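You operate a simulated robot arm through the tools that you are given. There is no shell and no other tool.

You are at the controls of a simulated two-armed robot. One attempt, no reset.

JOB
Band the teal and purple notes in white, shut them in the note box, switch the banding machine off.
Fine: at counter 24; one band each.

The check looks at the end state, three seconds after you hand in, the way a careful person would. Anything else that was tipped, shoved, dropped, spilled or broken makes it a failure.

ROBOT AND FRAMES
Two 7-joint arms with fingered hands on one trunk that stands fixed in place. Base frame: the origin is at the foot of the trunk, x ahead of it, y to its left, z up; the work surface is at about z = 780. Readings come in mm, degrees, newtons and seconds.
The left shoulder is at [70, 125, 1050], the right one opposite. With the tool pointing down near the work surface each hand reaches from about 480 to 880 mm from the base axis, measured 20 degrees to its own side. Payload 4 kg a hand.
The tool frame of a hand sits at the grasp point between the pads (the TCP): z along the fingers, y along the line on which they close. The tips reach 29 mm beyond it. The gripper opens to 100 mm; its body begins 34 mm behind the TCP. The gripper is a hand of 5 fingers: y runs from the thumb to the fingers, the wrist lies at [-15, -105, -177] in the tool frame, and closing takes about 1.5 s.
Orientation is that of the tool frame in the base frame, as a unit quaternion [x, y, z, w]. With the fingers straight down and the wrist toward the robot, the tool's x, y and z point along [0, 1, 0], [1, 0, 0] and [0, 0, -1] of the base frame.

CONTROLS
- The arms move only by the tool move_arm. It takes "left_rows", "right_rows" or both (then of equal length, played together; a hand with none holds still); each is a list of rows, each a list of 7 numbers: the shift along the base's x, y, z in m, then the turn, a rotation vector about the base's x, y, z in degrees, then the closure, from 0 (fully open) to 1 (shut). In form: [[tx, ty, tz, rx, ry, rz, gripper], ...]. A call has 1 to 20 rows; each row shifts and turns the commanded pose from where the row before left it. A row lasts 0.2 s, in which the tool goes at most 50 mm and 8.6 degrees; a call with a longer step from one row to the next is refused whole, and so is a gripper value outside its range. A pose out of reach is approached as far as the arm can. The call stops where the force on the tool passes 40 N (or 10 N more than at its start, if that is more) or the arm is blocked; 0.2 s more then pass. Each finger travels about 45 mm/s and halts on what it meets, pressing with about 24 N; the grip force reading is that of the motor and also rises with nothing between the fingers. The clock runs only during rows and for 0.2 s after the last one: add rows that do not move to give the fingers time. The reply holds the time, the measured pose of the TCP, the force on the tool along the base axes, the opening and the grip force, in the units named above and with some noise, with the torque about the TCP (base axes, N m) and any sound that the robot's microphone picked up.
- Cameras (640 x 400 px; columns grow to the right, rows downward): "scene" is now at [172.4, -14, 1179]; the picture's right is [-0.16, -0.99, 0.00], its down [-0.56, 0.09, -0.82] and it looks along [0.81, -0.13, -0.57] (base axes); focal length 214 px, centre (320, 200). "left" rides on the left gripper at [-66, -86, -121] in its tool frame; the picture's right is [-0.76, -0.31, 0.58], its down [0.59, -0.70, 0.40] and it looks along [0.28, 0.64, 0.71] (tool axes); focal length 247 px, centre (320, 200). "right" rides on the right gripper at [65, -86, -121] in its tool frame; the picture's right is [-0.76, 0.31, -0.58], its down [-0.59, -0.70, 0.40] and it looks along [-0.28, 0.64, 0.71] (tool axes); focal length 247 px, centre (320, 200). There is no depth. A picture from a camera that has moved, and an enlarged one, comes with that camera's place and axes in the base frame and with its lens.
- get_image(camera): a new picture of that camera. It takes no simulated time.
- raise_lower(by): moves the trunk up (or, below 0, down) by that many mm; the arms and the scene camera ride with it, the base frame stays. It gives what a move gives, with no picture.
- hand_shape(shape, hand): the hand has 5 fingers and takes this shape, open, in about a second: jaw (thumb against the fingers, like two jaws); tri (thumb and two fingers); tip (a fingertip pinch); poke (one finger out to press); point (the index stretched); flat (the hand flat); cup (the hand cupped); fist (a fist). The gripper value then closes the fingers along that shape, each until it touches; the sizes above hold for jaw. It gives what a move gives, with no picture.
- head_to(pan, tilt): turns the head with the scene camera to pan (to the left, within 80 degrees either way) and tilt (down, from -29 to 69), counted from straight ahead of the robot (the tilt from the chest, where the trunk bows). It gives what a move gives.
- close_up(camera, box): a new picture of the part [left, top, right, bottom] of that camera's present view, enlarged. It takes no simulated time.
- job_done(): hands the job in; it is judged then, once.

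Nothing tells you positions but the pictures and the camera data. Unless the task says otherwise, let go and move clear before handing in.

The tools are called after "Request:" as a command line: name --argument value ..., lists and objects as JSON in quotes. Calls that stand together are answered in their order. move_arm: Moves the arms, as the interface text tells. Its arguments: {"type":"object","properties":{"left_rows":{"type":"array","items":{"type":"array","items":{"type":"number"}}},"right_rows":{"type":"array","items":{"type":"array","items":{"type":"number"}}}},"required":[]} The other tools are called the same way: raise_lower (by) moves the trunk up or down; hand_shape (shape, hand) gives the hand a shape; head_to (pan, tilt) turns the head that bears the scene camera; get_image (camera) takes a picture; close_up (camera, box) takes an enlarged picture of a part of a camera's view; job_done () hands the job in.

At the start:

```text
time_s: 0.0
left_ee_pos: [461.4, 163.7, 1118.5]
left_orientation: [0.707, 0.707, 0.0, 0.0]
left_ft_force: [0.2, 0.2, 0.7]
left_torque: [-0.01, 0.0, 0.04]
left_finger_gap: 99.8
left_gripper_force: 0.1
left_shape: jaw
right_ee_pos: [492.4, -244.8, 1158.2]
right_orientation: [0.707, 0.707, 0.0, 0.0]
right_ft_force: [0.8, 0.5, 0.2]
right_torque: [-0.03, 0.03, 0.01]
right_finger_gap: 99.5
right_gripper_force: 0.2
right_shape: jaw
trunk travel left (down, up): [-250.0, 497.0]
head pan, tilt (commanded): [-9.0, 34.4]
```

scene: 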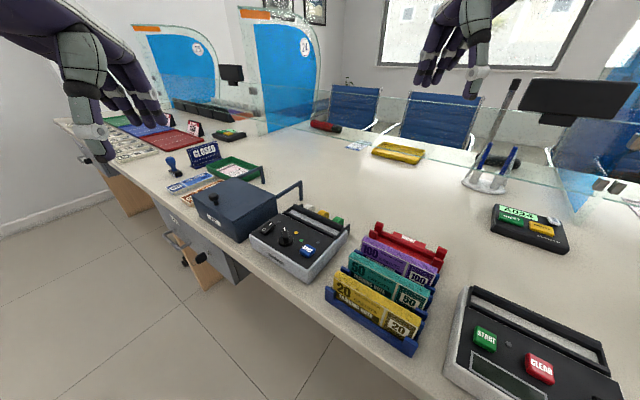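
right: 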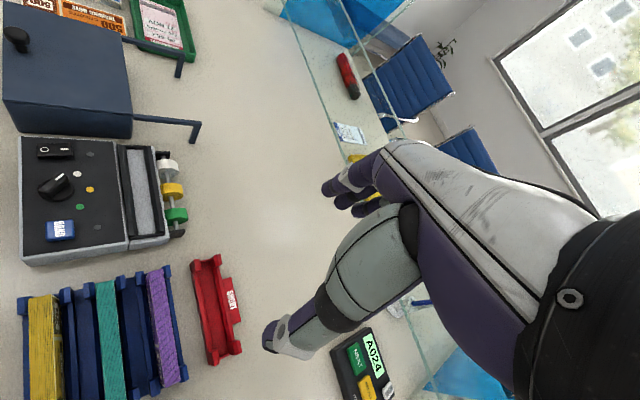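
left: 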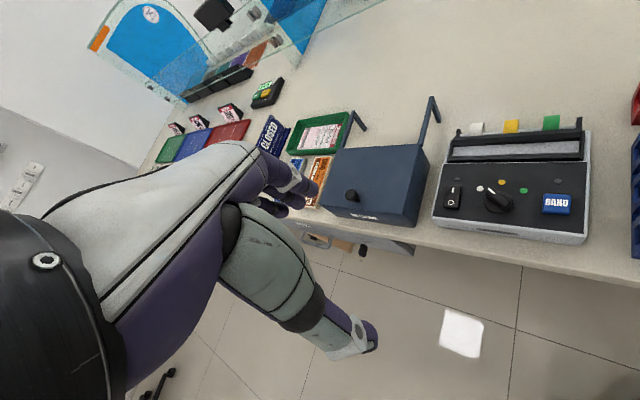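

I see a counter with a yellow/teal/purple note rack, a banding machine with a dial, rocker switch and blue BAND button, a dark-blue note box, and a ticket display reading A024. I'll take close-ups before moving anything.

Request:
close_up --camera "scene" --box '[180, 160, 360, 290]'

Request:
close_up --camera "scene" --box '[310, 200, 480, 360]'

Request:
close_up --camera "scene" --box '[440, 180, 640, 400]'

Request:
close_up --camera "left" --box '[420, 90, 640, 260]'

Request:
close_up --camera "right" --box '[0, 120, 260, 400]'

Request:
close_up --camera "scene" --box '[40, 80, 260, 220]'

```text
3.08 times, centred on (270, 225) of scene
camera zoom: at [172.4, -14.0, 1179.0], right [-0.16, -0.99, 0.0], down [-0.56, 0.09, -0.82], along [0.81, -0.13, -0.57], focal length 660 px, centre (474, 123)
```

zoom: 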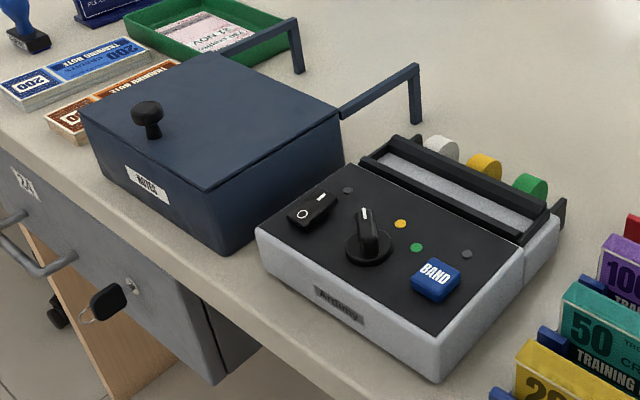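

```text
2.50 times, centred on (395, 280) of scene
camera zoom: at [172.4, -14.0, 1179.0], right [-0.16, -0.99, 0.0], down [-0.56, 0.09, -0.82], along [0.81, -0.13, -0.57], focal length 536 px, centre (132, 0)
```

zoom: 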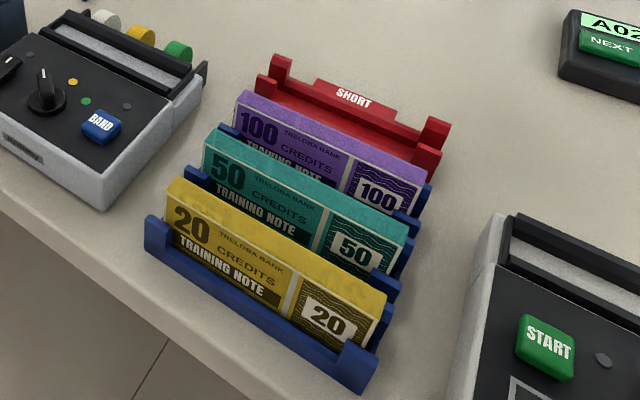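

```text
1.82 times, centred on (540, 290) of scene
camera zoom: at [172.4, -14.0, 1179.0], right [-0.16, -0.99, 0.0], down [-0.56, 0.09, -0.82], along [0.81, -0.13, -0.57], focal length 390 px, centre (-80, 36)
```

zoom: 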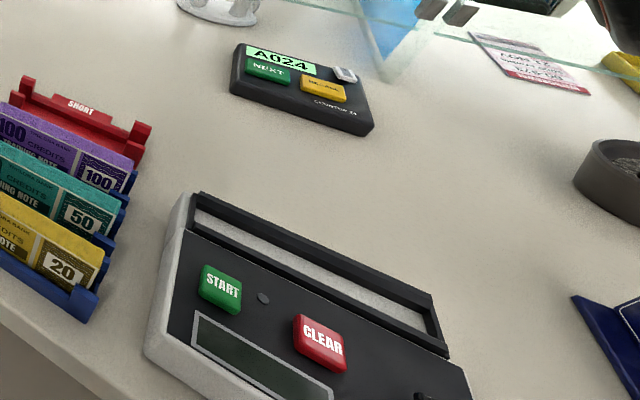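

```text
2.35 times, centred on (530, 175) of left
camera zoom: at [376.7, 99.2, 1238.4], right [-0.31, -0.76, -0.58], down [-0.7, 0.59, -0.4], along [0.64, 0.28, -0.71], focal length 581 px, centre (-174, 259)
```

zoom: 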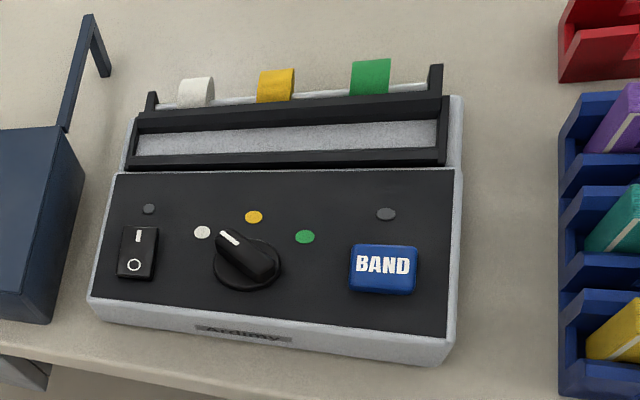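

```text
1.43 times, centred on (130, 260) of right
camera zoom: at [407.8, -179.6, 1278.8], right [0.31, -0.76, 0.58], down [-0.7, -0.59, -0.4], along [0.64, -0.28, -0.71], focal length 353 px, centre (591, 114)
```

zoom: 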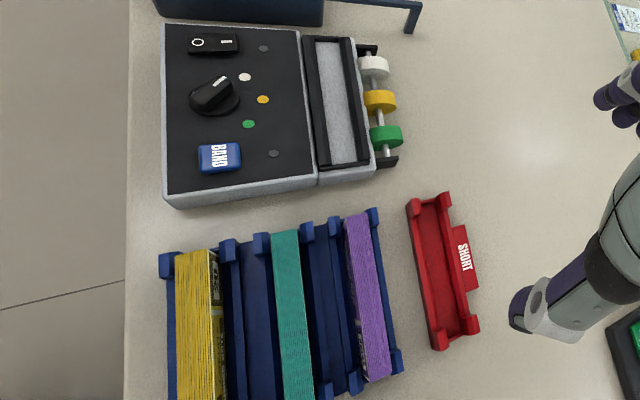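

```text
2.86 times, centred on (150, 150) of scene
camera zoom: at [172.4, -14.0, 1179.0], right [-0.16, -0.99, 0.0], down [-0.56, 0.09, -0.82], along [0.81, -0.13, -0.57], focal length 613 px, centre (806, 343)
```

zoom: 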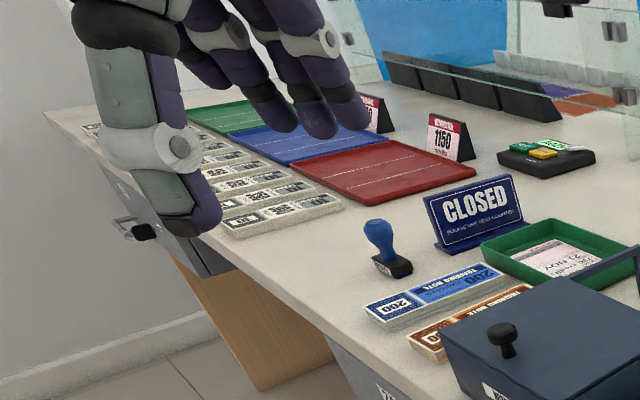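

I see the counter unit, probably labelled "COUNTER 24", and a dial on the banding machine with white, yellow and green dots. I'll zoom in for detail and look around with the head.

Request:
close_up --camera "scene" --box '[485, 195, 575, 260]'

Request:
close_up --camera "left" --box '[430, 150, 530, 220]'

Request:
close_up --camera "scene" --box '[190, 110, 290, 190]'

Request:
close_up --camera "left" --box '[230, 70, 330, 140]'

Request:
head_to --pan -50 --tilt 40

Request:
get_image --camera "scene"

```text
6.15 times, centred on (530, 228) of scene
camera zoom: at [172.4, -14.0, 1179.0], right [-0.16, -0.99, 0.0], down [-0.56, 0.09, -0.82], along [0.81, -0.13, -0.57], focal length 1320 px, centre (-972, 31)
```

zoom: 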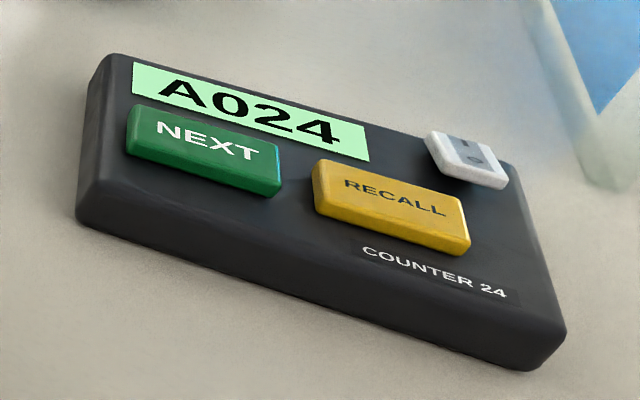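

```text
5.71 times, centred on (480, 185) of left
camera zoom: at [376.7, 99.2, 1238.4], right [-0.31, -0.76, -0.58], down [-0.7, 0.59, -0.4], along [0.64, 0.28, -0.71], focal length 1411 px, centre (-594, 286)
```

zoom: 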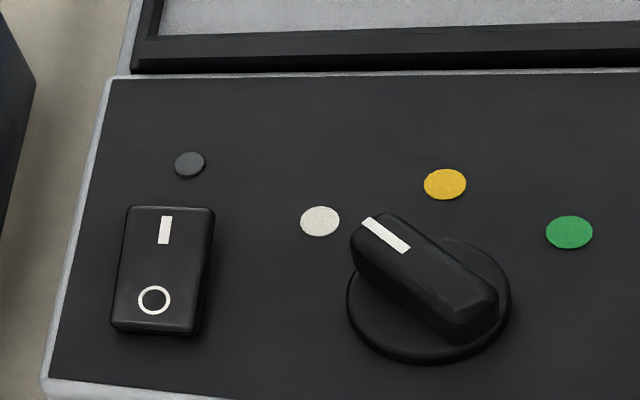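

```text
5.00 times, centred on (240, 150) of scene
camera zoom: at [172.4, -14.0, 1179.0], right [-0.16, -0.99, 0.0], down [-0.56, 0.09, -0.82], along [0.81, -0.13, -0.57], focal length 1072 px, centre (720, 450)
```

zoom: 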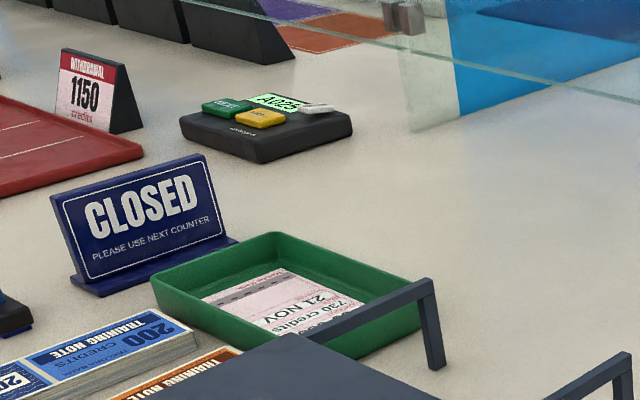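

```text
5.71 times, centred on (280, 105) of left
camera zoom: at [376.7, 99.2, 1238.4], right [-0.31, -0.76, -0.58], down [-0.7, 0.59, -0.4], along [0.64, 0.28, -0.71], focal length 1411 px, centre (549, 743)
```

zoom: 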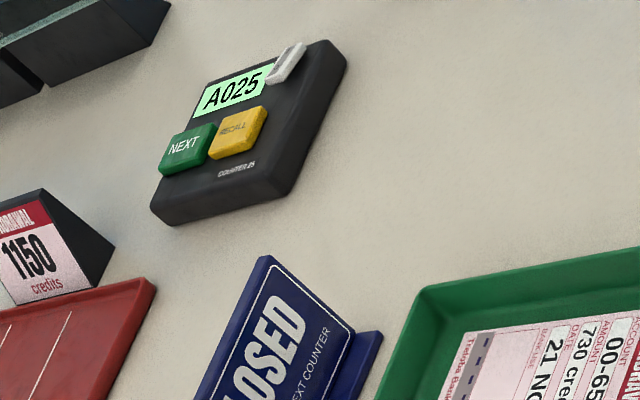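

```text
time_s: 1.1
left_ee_pos: [462.4, 164.5, 1116.5]
left_orientation: [0.707, 0.708, 0.0, 0.0]
left_ft_force: [0.2, 0.0, 0.5]
left_torque: [0.01, -0.04, -0.03]
left_finger_gap: 99.5
left_gripper_force: 0.1
left_shape: jaw
right_ee_pos: [492.6, -244.9, 1158.4]
right_orientation: [0.707, 0.708, 0.001, 0.0]
right_ft_force: [0.4, -0.8, 0.6]
right_torque: [0.01, 0.0, 0.02]
right_finger_gap: 100.1
right_gripper_force: 0.1
right_shape: jaw
trunk travel left (down, up): [-250.0, 497.0]
head pan, tilt (commanded): [-50.0, 40.0]
```

```text
taken
camera scene: at [139.8, -65.2, 1170.6], right [-0.77, -0.64, 0.0], down [-0.41, 0.49, -0.77], along [0.49, -0.59, -0.64], focal length 214 px, centre (320, 200)
```

scene: 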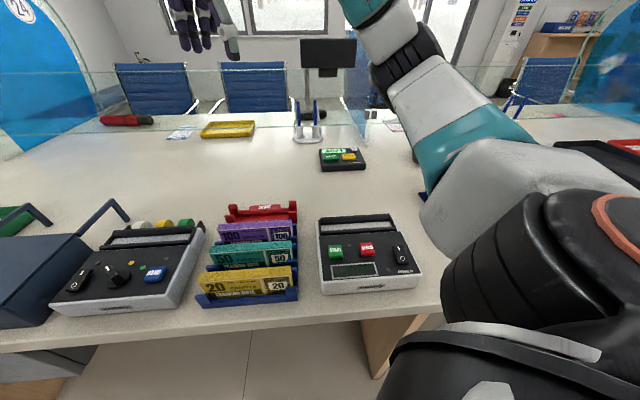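

We're at counter 24, because its call unit reads "COUNTER 24" and the unit to the left is counter 25. I'll centre the head on the work area to get geometry.

Request:
head_to --pan -15 --tilt 52

Request:
get_image --camera "scene"

Request:
close_up --camera "scene" --box '[240, 100, 400, 200]'

Request:
close_up --camera "scene" --box '[340, 140, 500, 240]'

Request:
close_up --camera "scene" --box '[160, 80, 320, 180]'

```text
time_s: 2.1
left_ee_pos: [462.8, 164.0, 1116.8]
left_orientation: [0.707, 0.708, 0.0, 0.001]
left_ft_force: [0.0, 0.0, 0.7]
left_torque: [-0.01, -0.01, 0.04]
left_finger_gap: 100.0
left_gripper_force: 0.1
left_shape: jaw
right_ee_pos: [493.1, -244.5, 1157.8]
right_orientation: [0.708, 0.707, 0.0, 0.0]
right_ft_force: [0.7, -0.4, -0.3]
right_torque: [0.01, 0.0, 0.03]
right_finger_gap: 99.8
right_gripper_force: 0.1
right_shape: jaw
trunk travel left (down, up): [-250.0, 497.0]
head pan, tilt (commanded): [-15.0, 52.0]
```

```text
taken
camera scene: at [157.7, -19.7, 1153.8], right [-0.26, -0.97, 0.0], down [-0.76, 0.2, -0.62], along [0.59, -0.16, -0.79], focal length 214 px, centre (320, 200)
```

scene: 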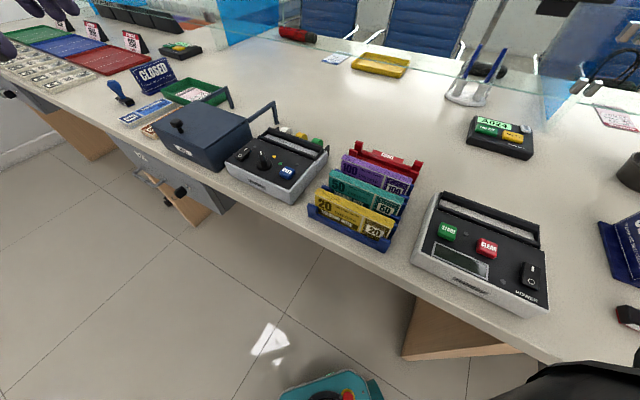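

```text
4.00 times, centred on (320, 150) of scene
camera zoom: at [157.7, -19.7, 1153.8], right [-0.26, -0.97, 0.0], down [-0.76, 0.2, -0.62], along [0.59, -0.16, -0.79], focal length 858 px, centre (320, 400)
```

zoom: 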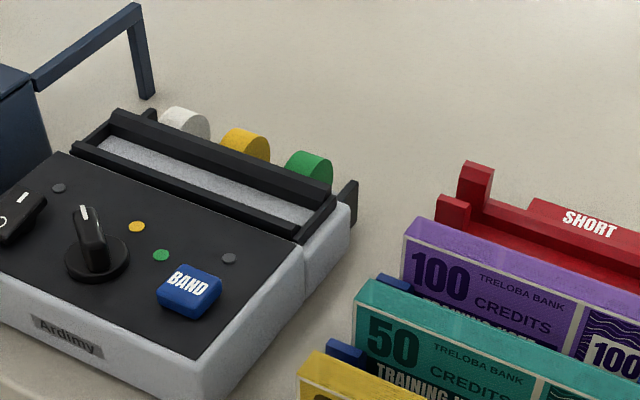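

```text
4.00 times, centred on (420, 190) of scene
camera zoom: at [157.7, -19.7, 1153.8], right [-0.26, -0.97, 0.0], down [-0.76, 0.2, -0.62], along [0.59, -0.16, -0.79], focal length 858 px, centre (-80, 240)
```

zoom: 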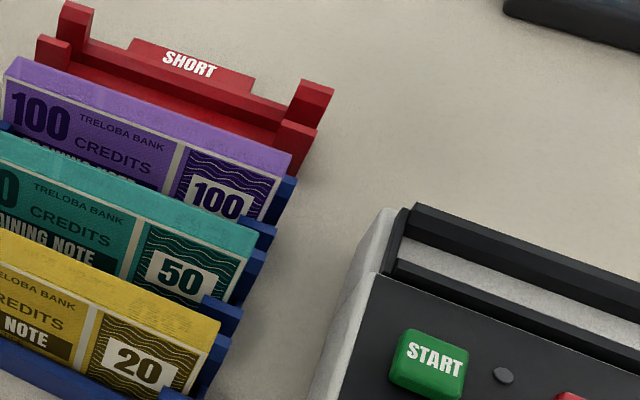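

```text
4.00 times, centred on (240, 130) of scene
camera zoom: at [157.7, -19.7, 1153.8], right [-0.26, -0.97, 0.0], down [-0.76, 0.2, -0.62], along [0.59, -0.16, -0.79], focal length 858 px, centre (640, 480)
```

zoom: 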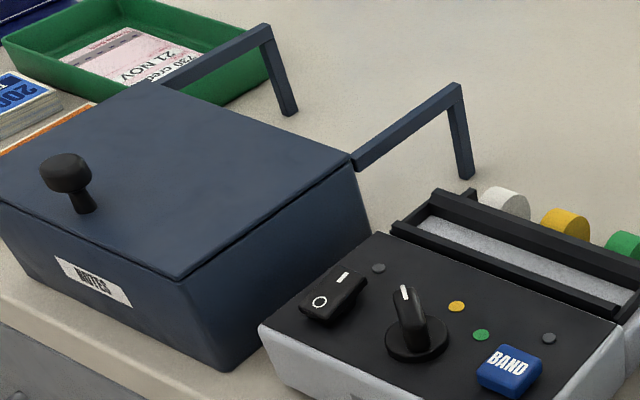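

The banding dial appears to point at white and its lamps look dark. The rack holds yellow, teal and purple packs, and everything is rotated about -45° from my base frame. I'll swing the left hand to yaw -45° above the box to get closer views.

Request:
move_arm --left_rows '[[0.021, -0.009, -0.018, 0, 0, -7.5, 0], [0.021, -0.009, -0.018, 0, 0, -7.5, 0], [0.021, -0.009, -0.018, 0, 0, -7.5, 0], [0.021, -0.009, -0.018, 0, 0, -7.5, 0], [0.021, -0.009, -0.018, 0, 0, -7.5, 0], [0.021, -0.009, -0.018, 0, 0, -7.5, 0], [0, 0, 0, 0, 0, 0, 0]]'

Request:
get_image --camera "left"

Request:
get_image --camera "scene"

```text
time_s: 3.7
left_ee_pos: [589.9, 110.7, 1010.2]
left_orientation: [0.924, 0.381, -0.001, 0.0]
left_ft_force: [-0.5, 0.3, 0.0]
left_torque: [0.02, -0.02, 0.0]
left_finger_gap: 99.9
left_gripper_force: 0.0
left_shape: jaw
right_ee_pos: [494.0, -245.2, 1157.9]
right_orientation: [0.708, 0.706, -0.001, 0.0]
right_ft_force: [-0.8, -0.2, -1.2]
right_torque: [-0.02, 0.01, -0.01]
right_finger_gap: 99.7
right_gripper_force: 0.1
right_shape: jaw
trunk travel left (down, up): [-250.0, 497.0]
head pan, tilt (commanded): [-15.0, 52.0]
```

```text
taken
camera left: at [482.6, 125.7, 1130.4], right [-0.75, -0.32, -0.58], down [-0.08, 0.91, -0.4], along [0.65, -0.25, -0.71], focal length 247 px, centre (320, 200)
```

left: 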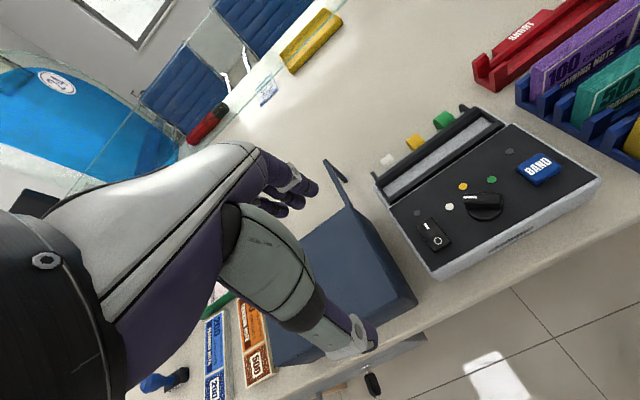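

```text
taken
camera scene: at [157.6, -19.6, 1153.8], right [-0.26, -0.97, 0.0], down [-0.76, 0.2, -0.62], along [0.59, -0.16, -0.79], focal length 214 px, centre (320, 200)
```

scene: 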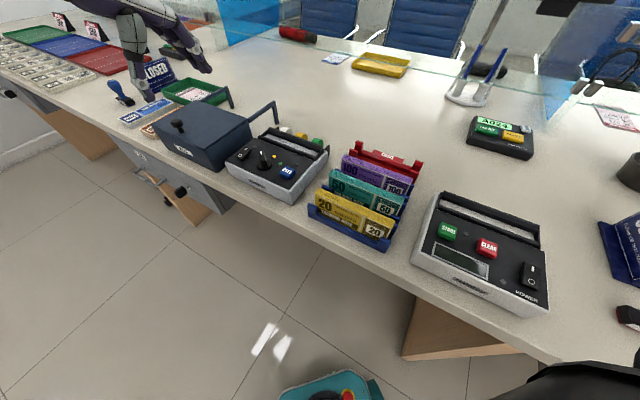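

Request:
close_up --camera "left" --box '[370, 90, 610, 290]'

Request:
close_up --camera "left" --box '[400, 160, 520, 260]'

Request:
close_up --camera "left" --box '[460, 0, 640, 150]'

```text
2.00 times, centred on (490, 190) of left
camera zoom: at [482.6, 125.7, 1130.4], right [-0.75, -0.32, -0.58], down [-0.08, 0.91, -0.4], along [0.65, -0.25, -0.71], focal length 494 px, centre (-20, 220)
```

zoom: 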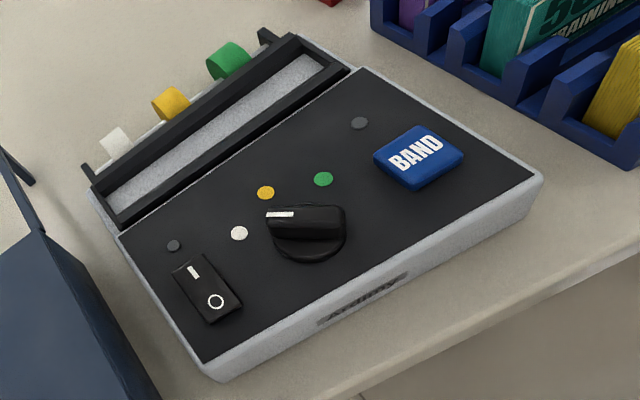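

```text
4.00 times, centred on (460, 210) of left
camera zoom: at [482.6, 125.7, 1130.4], right [-0.75, -0.32, -0.58], down [-0.08, 0.91, -0.4], along [0.65, -0.25, -0.71], focal length 988 px, centre (-240, 160)
```

zoom: 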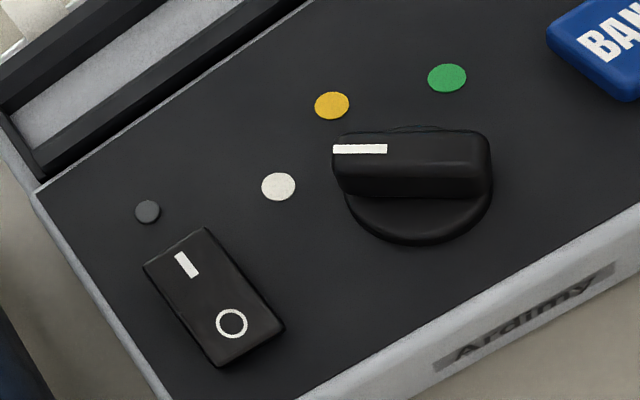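

```text
2.67 times, centred on (550, 75) of left
camera zoom: at [482.6, 125.7, 1130.4], right [-0.75, -0.32, -0.58], down [-0.08, 0.91, -0.4], along [0.65, -0.25, -0.71], focal length 659 px, centre (-293, 533)
```

zoom: 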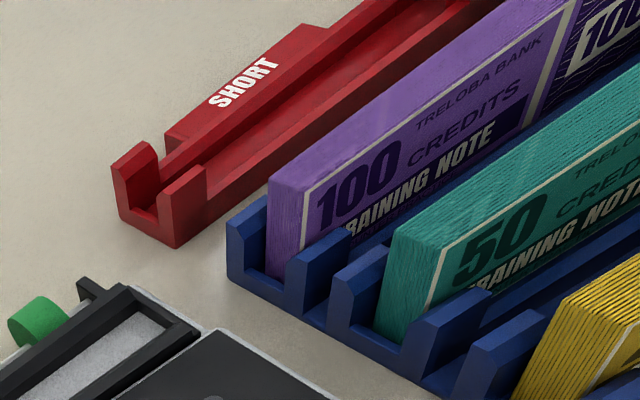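

The dial pointer is aligned with the white dot: both lie at about +5° from base x, seen from the dial centre. I'll look at the rocker up close and shape the right hand to poke, to learn where its fingertip is.

Request:
hand_shape --shape "poke" --hand "right"

Request:
get_image --camera "right"

Request:
close_up --camera "left" --box '[405, 205, 465, 255]'

Request:
close_up --camera "scene" --box '[505, 250, 560, 290]'

Request:
close_up --camera "scene" --box '[225, 130, 305, 190]'

```text
time_s: 4.6
left_ee_pos: [589.0, 111.3, 1008.7]
left_orientation: [0.924, 0.383, 0.0, 0.001]
left_ft_force: [0.7, 0.4, -0.4]
left_torque: [0.0, 0.01, -0.04]
left_finger_gap: 99.9
left_gripper_force: 0.1
left_shape: jaw
right_ee_pos: [493.7, -245.2, 1157.2]
right_orientation: [0.708, 0.706, 0.0, 0.0]
right_ft_force: [-0.1, 0.1, 0.4]
right_torque: [-0.02, 0.02, 0.0]
right_finger_gap: 0.0
right_gripper_force: 0.0
right_shape: poke
trunk travel left (down, up): [-250.0, 497.0]
head pan, tilt (commanded): [-15.0, 52.0]
```

```text
taken
camera right: at [407.9, -179.6, 1278.8], right [0.31, -0.76, 0.58], down [-0.7, -0.59, -0.4], along [0.64, -0.28, -0.71], focal length 247 px, centre (320, 200)
```

right: 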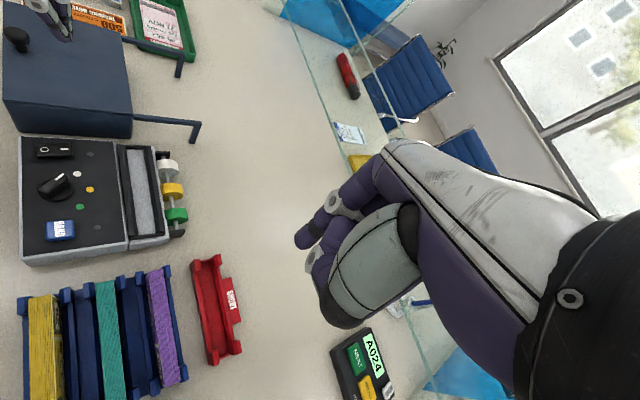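

```text
8.00 times, centred on (435, 230) of left
camera zoom: at [482.5, 125.6, 1130.4], right [-0.75, -0.32, -0.58], down [-0.08, 0.91, -0.4], along [0.65, -0.25, -0.71], focal length 1976 px, centre (-600, -40)
```

zoom: 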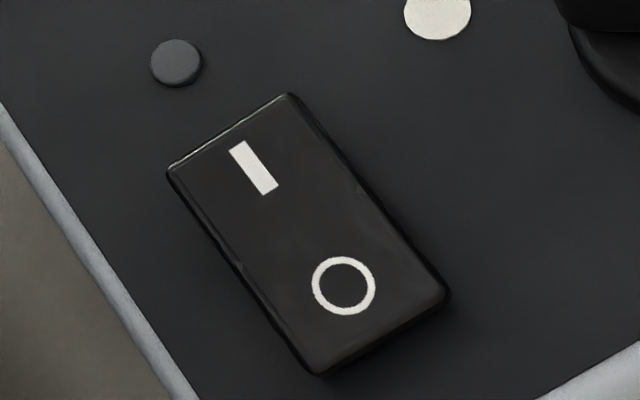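

```text
10.00 times, centred on (532, 270) of scene
camera zoom: at [157.7, -19.6, 1153.7], right [-0.26, -0.97, 0.0], down [-0.76, 0.2, -0.62], along [0.59, -0.16, -0.79], focal length 2145 px, centre (-1805, -500)
```

zoom: 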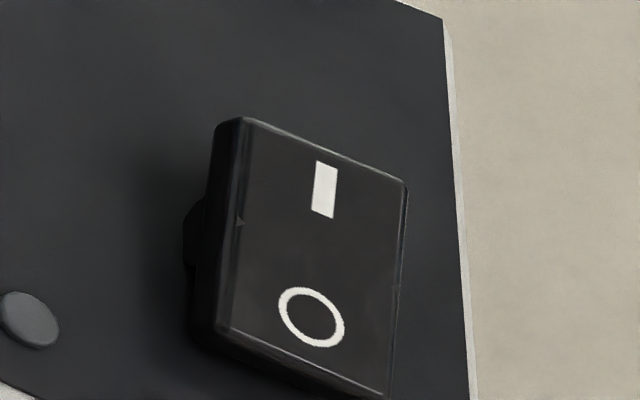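

```text
6.67 times, centred on (265, 160) of scene
camera zoom: at [157.7, -19.6, 1153.7], right [-0.26, -0.97, 0.0], down [-0.76, 0.2, -0.62], along [0.59, -0.16, -0.79], focal length 1430 px, centre (687, 467)
```

zoom: 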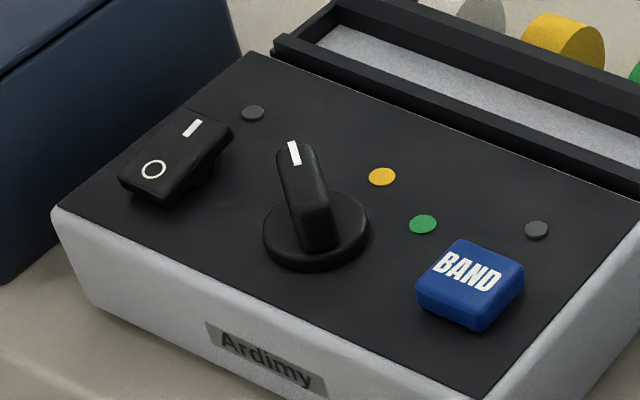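

Request:
close_up --camera "right" --box '[270, 160, 430, 340]'

Request:
head_to --pan -35 --tilt 10

Request:
get_image --camera "scene"

```text
2.22 times, centred on (350, 250) of right
camera zoom: at [407.9, -179.6, 1278.8], right [0.31, -0.76, 0.58], down [-0.7, -0.59, -0.4], along [0.64, -0.28, -0.71], focal length 549 px, centre (253, 89)
```

zoom: 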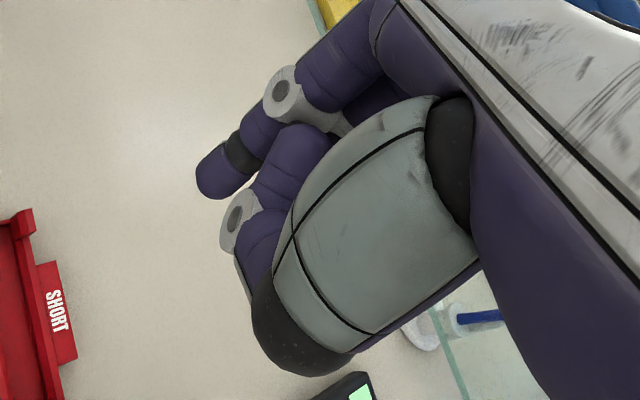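

```text
time_s: 5.7
left_ee_pos: [589.3, 110.6, 1009.6]
left_orientation: [0.924, 0.384, 0.0, 0.0]
left_ft_force: [0.4, -0.1, 0.5]
left_torque: [0.04, -0.01, -0.03]
left_finger_gap: 99.8
left_gripper_force: 0.0
left_shape: jaw
right_ee_pos: [493.2, -245.5, 1158.6]
right_orientation: [0.707, 0.707, 0.0, -0.001]
right_ft_force: [0.4, 0.3, 0.2]
right_torque: [0.01, 0.0, 0.0]
right_finger_gap: 0.3
right_gripper_force: 0.0
right_shape: poke
trunk travel left (down, up): [-250.0, 497.0]
head pan, tilt (commanded): [-35.0, 10.0]
```

```text
taken
camera scene: at [161.4, -53.5, 1218.2], right [-0.57, -0.82, 0.0], down [-0.14, 0.1, -0.98], along [0.81, -0.56, -0.17], focal length 214 px, centre (320, 200)
```

scene: 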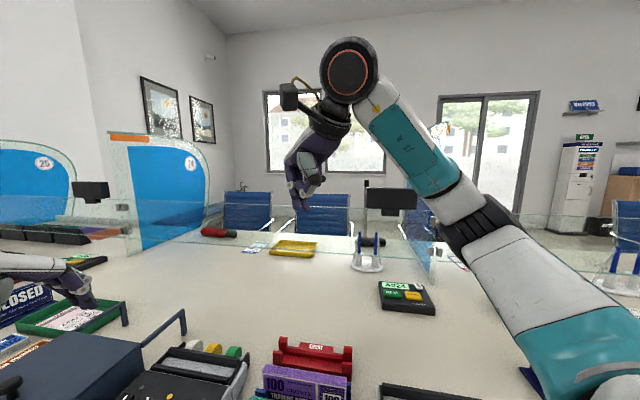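

Request:
close_up --camera "scene" --box '[260, 90, 380, 220]'

Request:
close_up --camera "scene" --box '[0, 240, 140, 330]'

```text
3.08 times, centred on (320, 155) of scene
camera zoom: at [161.4, -53.5, 1218.2], right [-0.57, -0.82, 0.0], down [-0.14, 0.1, -0.98], along [0.81, -0.56, -0.17], focal length 660 px, centre (320, 338)
```

zoom: 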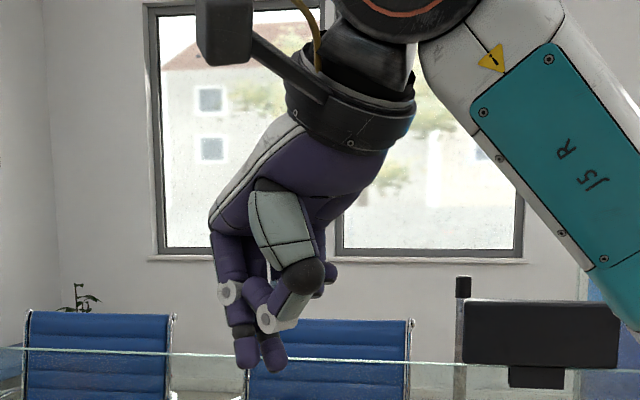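

```text
4.44 times, centred on (70, 285) of scene
camera zoom: at [161.4, -53.5, 1218.2], right [-0.57, -0.82, 0.0], down [-0.14, 0.1, -0.98], along [0.81, -0.56, -0.17], focal length 953 px, centre (1431, -178)
```

zoom: 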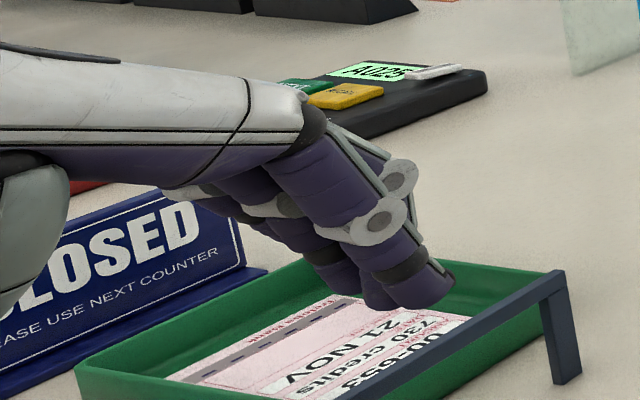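

Request:
hand_shape --shape "point" --hand "right"

Request:
close_up --camera "scene" --box '[260, 90, 380, 220]'

Request:
close_up --camera "right" --box '[270, 160, 430, 340]'

```text
time_s: 6.6
left_ee_pos: [589.7, 110.8, 1009.6]
left_orientation: [0.924, 0.383, -0.001, 0.0]
left_ft_force: [0.0, 0.6, -0.2]
left_torque: [-0.02, 0.0, -0.01]
left_finger_gap: 99.8
left_gripper_force: 0.1
left_shape: jaw
right_ee_pos: [492.1, -244.5, 1157.0]
right_orientation: [0.708, 0.706, -0.001, 0.001]
right_ft_force: [0.3, 0.9, -0.2]
right_torque: [0.02, -0.01, -0.03]
right_finger_gap: 0.1
right_gripper_force: 0.1
right_shape: point
trunk travel left (down, up): [-250.0, 497.0]
head pan, tilt (commanded): [-35.0, 10.0]
```

```text
3.08 times, centred on (320, 155) of scene
camera zoom: at [161.4, -53.5, 1218.3], right [-0.57, -0.82, 0.0], down [-0.14, 0.1, -0.98], along [0.81, -0.56, -0.17], focal length 660 px, centre (320, 338)
```

zoom: 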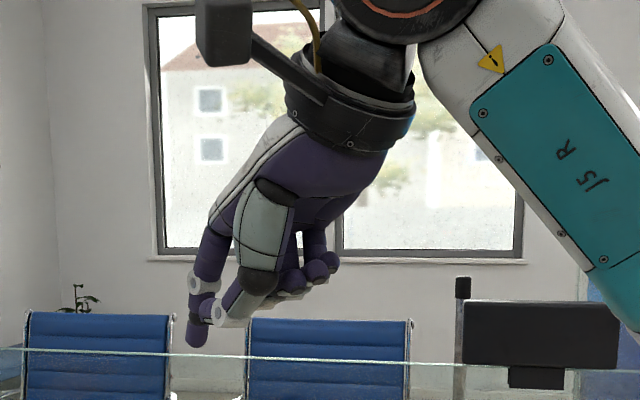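

```text
2.22 times, centred on (350, 250) of right
camera zoom: at [407.9, -179.6, 1278.8], right [0.31, -0.76, 0.58], down [-0.7, -0.59, -0.4], along [0.64, -0.28, -0.71], focal length 549 px, centre (253, 89)
```

zoom: 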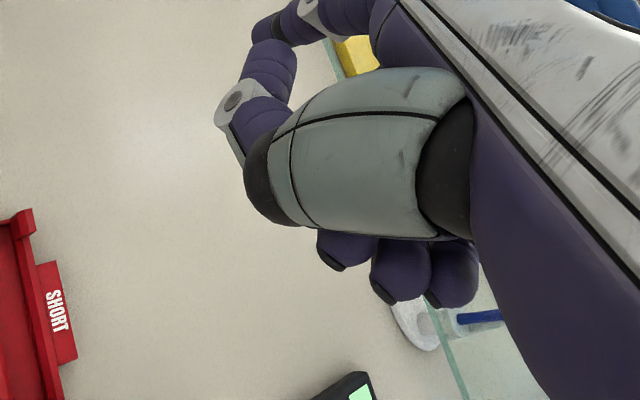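

Request:
close_up --camera "scene" --box '[285, 140, 335, 205]'

Request:
hand_shape --shape "poke" --hand "right"

Request:
close_up --camera "scene" --box '[285, 145, 335, 215]'

Request:
close_up --camera "right" --box '[280, 180, 380, 280]'

```text
6.15 times, centred on (310, 172) of scene
camera zoom: at [161.4, -53.5, 1218.3], right [-0.57, -0.82, 0.0], down [-0.14, 0.1, -0.98], along [0.81, -0.56, -0.17], focal length 1320 px, centre (382, 369)
```

zoom: 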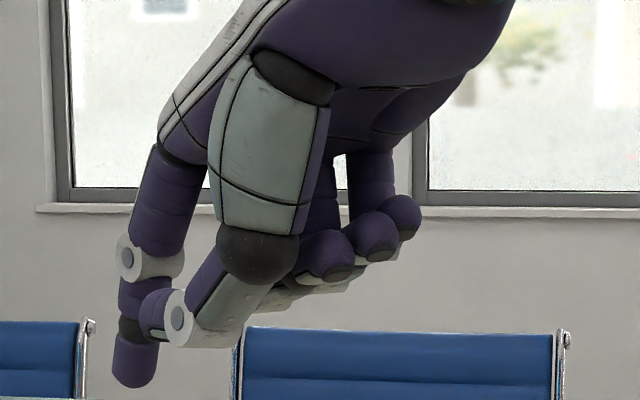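

```text
time_s: 7.5
left_ee_pos: [589.9, 111.2, 1009.3]
left_orientation: [0.924, 0.382, 0.0, 0.0]
left_ft_force: [0.8, -0.2, -0.4]
left_torque: [0.03, -0.01, -0.04]
left_finger_gap: 99.8
left_gripper_force: 0.0
left_shape: jaw
right_ee_pos: [493.0, -244.0, 1156.3]
right_orientation: [0.708, 0.707, -0.002, 0.0]
right_ft_force: [0.6, 0.9, 0.2]
right_torque: [0.07, -0.02, -0.01]
right_finger_gap: 0.0
right_gripper_force: 0.1
right_shape: poke
trunk travel left (down, up): [-250.0, 497.0]
head pan, tilt (commanded): [-35.0, 10.0]
```

```text
5.71 times, centred on (310, 180) of scene
camera zoom: at [161.4, -53.5, 1218.3], right [-0.57, -0.82, 0.0], down [-0.14, 0.1, -0.98], along [0.81, -0.56, -0.17], focal length 1226 px, centre (377, 314)
```

zoom: 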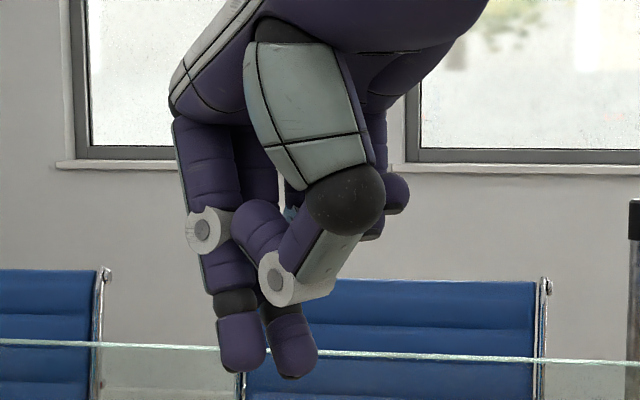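

```text
4.00 times, centred on (330, 230) of right
camera zoom: at [407.9, -179.6, 1278.8], right [0.31, -0.76, 0.58], down [-0.7, -0.59, -0.4], along [0.64, -0.28, -0.71], focal length 988 px, centre (280, 80)
```

zoom: 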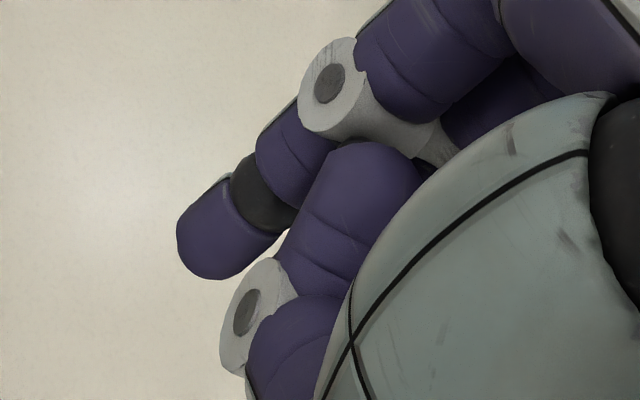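

In "point" the index is clearly the lowest part, so I'll use that shape for pressing. Next I'll measure the machine slot and the packs with tight close-ups.

Request:
hand_shape --shape "point" --hand "right"

Request:
close_up --camera "left" --box '[370, 90, 520, 210]'

Request:
close_up --camera "right" --box '[110, 130, 200, 260]'

Request:
close_up --camera "right" --box '[10, 250, 250, 400]'

Request:
head_to --pan -25 --tilt 50

Request:
get_image --camera "scene"

```text
time_s: 8.4
left_ee_pos: [588.9, 110.4, 1009.5]
left_orientation: [0.924, 0.383, 0.0, 0.0]
left_ft_force: [-0.5, 0.2, 0.8]
left_torque: [0.0, 0.0, -0.01]
left_finger_gap: 99.9
left_gripper_force: 0.2
left_shape: jaw
right_ee_pos: [492.2, -244.3, 1157.6]
right_orientation: [0.707, 0.707, 0.0, 0.001]
right_ft_force: [1.2, -0.4, 0.1]
right_torque: [0.02, -0.04, 0.0]
right_finger_gap: 0.0
right_gripper_force: 0.0
right_shape: point
trunk travel left (down, up): [-250.0, 497.0]
head pan, tilt (commanded): [-35.0, 10.0]
```

```text
3.33 times, centred on (445, 150) of left
camera zoom: at [482.5, 125.6, 1130.4], right [-0.75, -0.32, -0.58], down [-0.08, 0.91, -0.4], along [0.65, -0.25, -0.71], focal length 823 px, centre (-97, 367)
```

zoom: 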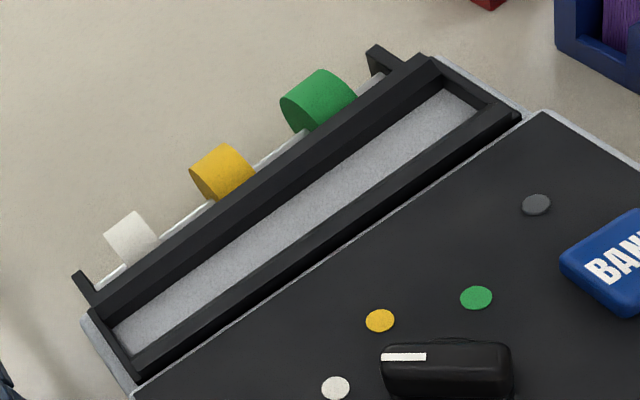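

```text
3.08 times, centred on (155, 195) of right
camera zoom: at [407.9, -179.6, 1278.8], right [0.31, -0.76, 0.58], down [-0.7, -0.59, -0.4], along [0.64, -0.28, -0.71], focal length 760 px, centre (828, 215)
```

zoom: 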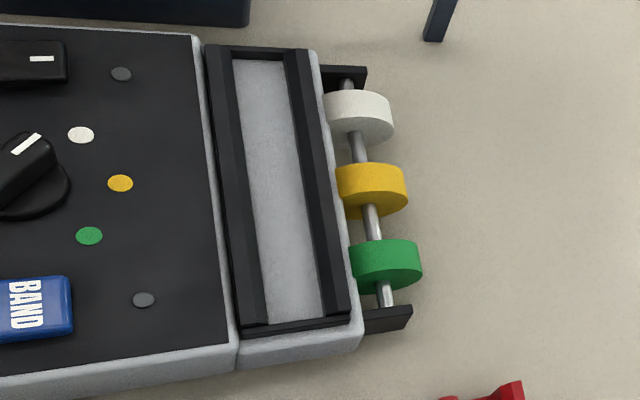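

```text
2.67 times, centred on (130, 325) of right
camera zoom: at [407.9, -179.6, 1278.8], right [0.31, -0.76, 0.58], down [-0.7, -0.59, -0.4], along [0.64, -0.28, -0.71], focal length 659 px, centre (827, -133)
```

zoom: 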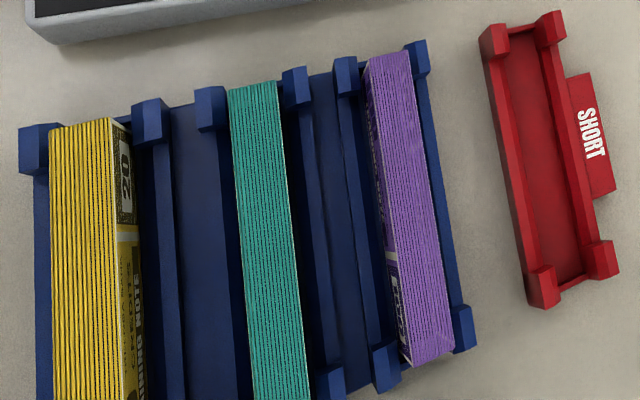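

```text
time_s: 9.4
left_ee_pos: [589.4, 111.0, 1008.2]
left_orientation: [0.924, 0.382, 0.0, 0.0]
left_ft_force: [0.1, -0.5, 0.1]
left_torque: [-0.02, 0.0, 0.01]
left_finger_gap: 99.7
left_gripper_force: 0.0
left_shape: jaw
right_ee_pos: [493.7, -244.6, 1157.7]
right_orientation: [0.708, 0.707, 0.0, 0.0]
right_ft_force: [0.0, 0.2, -0.4]
right_torque: [0.0, 0.01, 0.01]
right_finger_gap: 0.0
right_gripper_force: 0.0
right_shape: point
trunk travel left (down, up): [-250.0, 497.0]
head pan, tilt (commanded): [-25.0, 50.0]
```

```text
taken
camera scene: at [155.0, -32.7, 1156.5], right [-0.42, -0.91, 0.0], down [-0.69, 0.32, -0.64], along [0.58, -0.27, -0.77], focal length 214 px, centre (320, 200)
```

scene: 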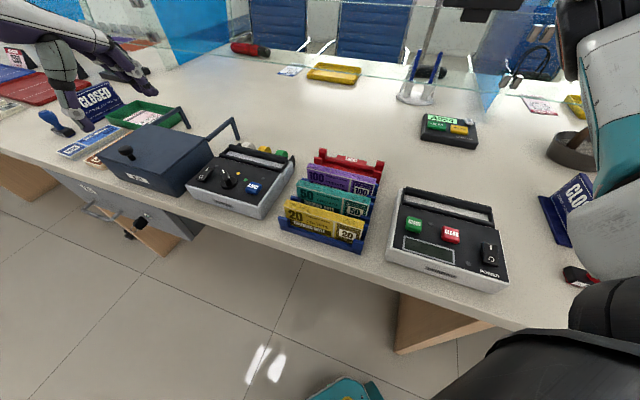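

The slot floor measures about 150 × 24 mm, centred near (588, -60), so packs go in standing on their long edge. The rocker has its "O" end down, so the machine is off. I'll move the left hand aside and bring the right index over the rocker's "I" end near (573, 43).

Request:
move_arm --left_rows '[[-0.01, 0.03, 0.016, 0, 0, 0, 0], [-0.01, 0.03, 0.016, 0, 0, 0, 0], [-0.01, 0.03, 0.016, 0, 0, 0, 0], [-0.01, 0.03, 0.016, 0, 0, 0, 0], [-0.01, 0.03, 0.016, 0, 0, 0, 0], [-0.01, 0.03, 0.016, 0, 0, 0, 0], [0, 0, 0, 0, 0, 0, 0], [0, 0, 0, 0, 0, 0, 0]]' --right_rows '[[0.002, 0.034, -0.02, 0, 0, 0, 0], [0.002, 0.034, -0.02, 0, 0, 0, 0], [0.002, 0.034, -0.02, 0, 0, 0, 0], [0.002, 0.034, -0.02, 0, 0, 0, 0], [0.002, 0.034, -0.02, 0, 0, 0, 0], [0.002, 0.034, -0.02, 0, 0, 0, 0], [0.002, 0.034, -0.02, 0, 0, 0, 0], [0.003, 0.032, -0.02, 0, 0, 0, 0]]'

Request:
get_image --camera "right"

Request:
get_image --camera "scene"

```text
time_s: 11.2
left_ee_pos: [528.5, 292.9, 1104.9]
left_orientation: [0.924, 0.383, -0.001, 0.0]
left_ft_force: [-0.2, 0.3, -0.2]
left_torque: [-0.02, -0.01, 0.0]
left_finger_gap: 100.0
left_gripper_force: 0.0
left_shape: jaw
right_ee_pos: [511.9, 24.6, 996.4]
right_orientation: [0.708, 0.706, 0.0, -0.001]
right_ft_force: [0.0, -0.1, 0.9]
right_torque: [0.02, 0.01, -0.03]
right_finger_gap: 0.0
right_gripper_force: 0.1
right_shape: point
trunk travel left (down, up): [-250.0, 497.0]
head pan, tilt (commanded): [-25.0, 50.0]
```

```text
taken
camera right: at [425.5, 90.5, 1117.2], right [0.31, -0.76, 0.58], down [-0.7, -0.59, -0.4], along [0.64, -0.28, -0.71], focal length 247 px, centre (320, 200)
```

right: 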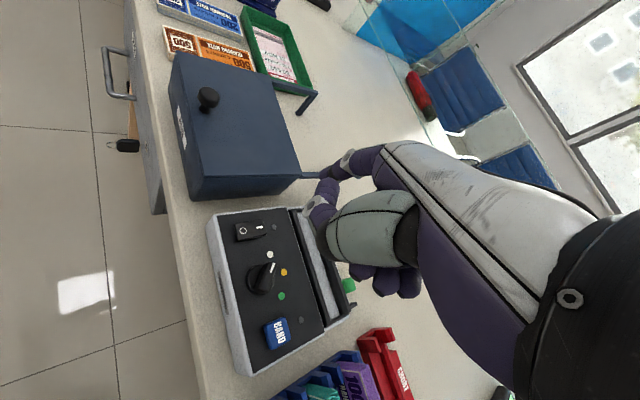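

```text
taken
camera scene: at [155.1, -32.1, 1156.4], right [-0.42, -0.91, 0.0], down [-0.69, 0.32, -0.64], along [0.58, -0.27, -0.77], focal length 214 px, centre (320, 200)
```

scene: 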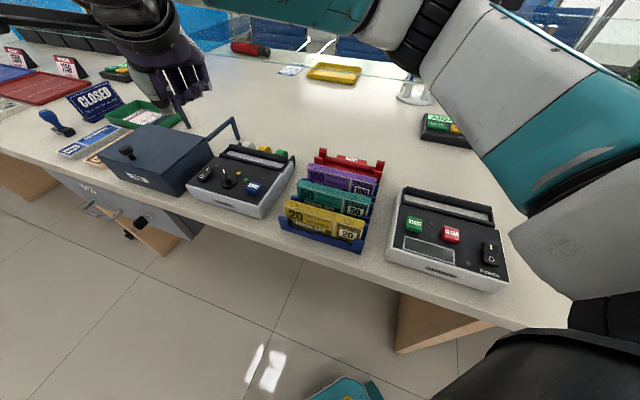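

Request:
close_up --camera "scene" --box '[130, 50, 260, 140]'

Request:
close_up --camera "right" --box '[160, 140, 400, 380]'

Request:
close_up --camera "left" --box '[320, 0, 640, 200]'

```text
4.44 times, centred on (195, 95) of scene
camera zoom: at [155.1, -32.1, 1156.4], right [-0.42, -0.91, 0.0], down [-0.69, 0.32, -0.64], along [0.58, -0.27, -0.77], focal length 953 px, centre (876, 667)
```

zoom: 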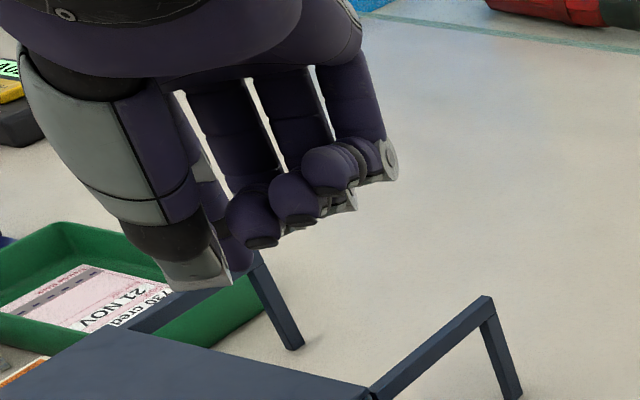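

```text
1.67 times, centred on (280, 260) of right
camera zoom: at [425.5, 90.5, 1117.2], right [0.31, -0.76, 0.58], down [-0.7, -0.59, -0.4], along [0.64, -0.28, -0.71], focal length 412 px, centre (387, 100)
```

zoom: 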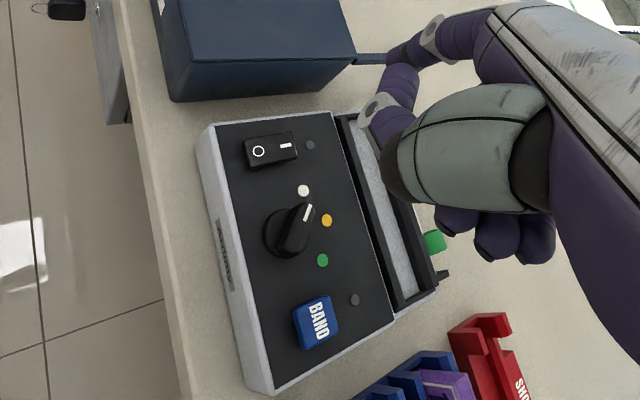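

```text
2.00 times, centred on (480, 100) of left
camera zoom: at [421.4, 305.9, 1226.4], right [-0.75, -0.32, -0.58], down [-0.08, 0.91, -0.4], along [0.65, -0.25, -0.71], focal length 494 px, centre (0, 400)
```

zoom: 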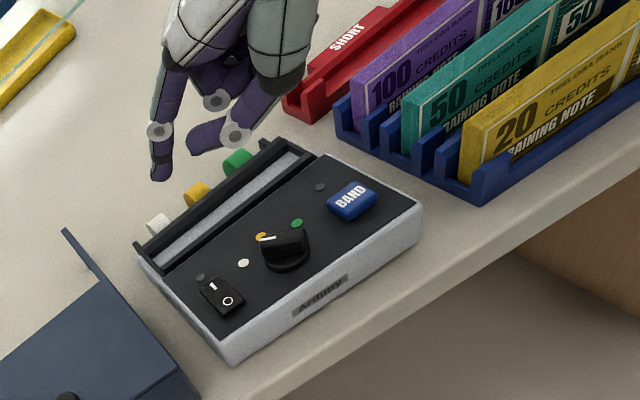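

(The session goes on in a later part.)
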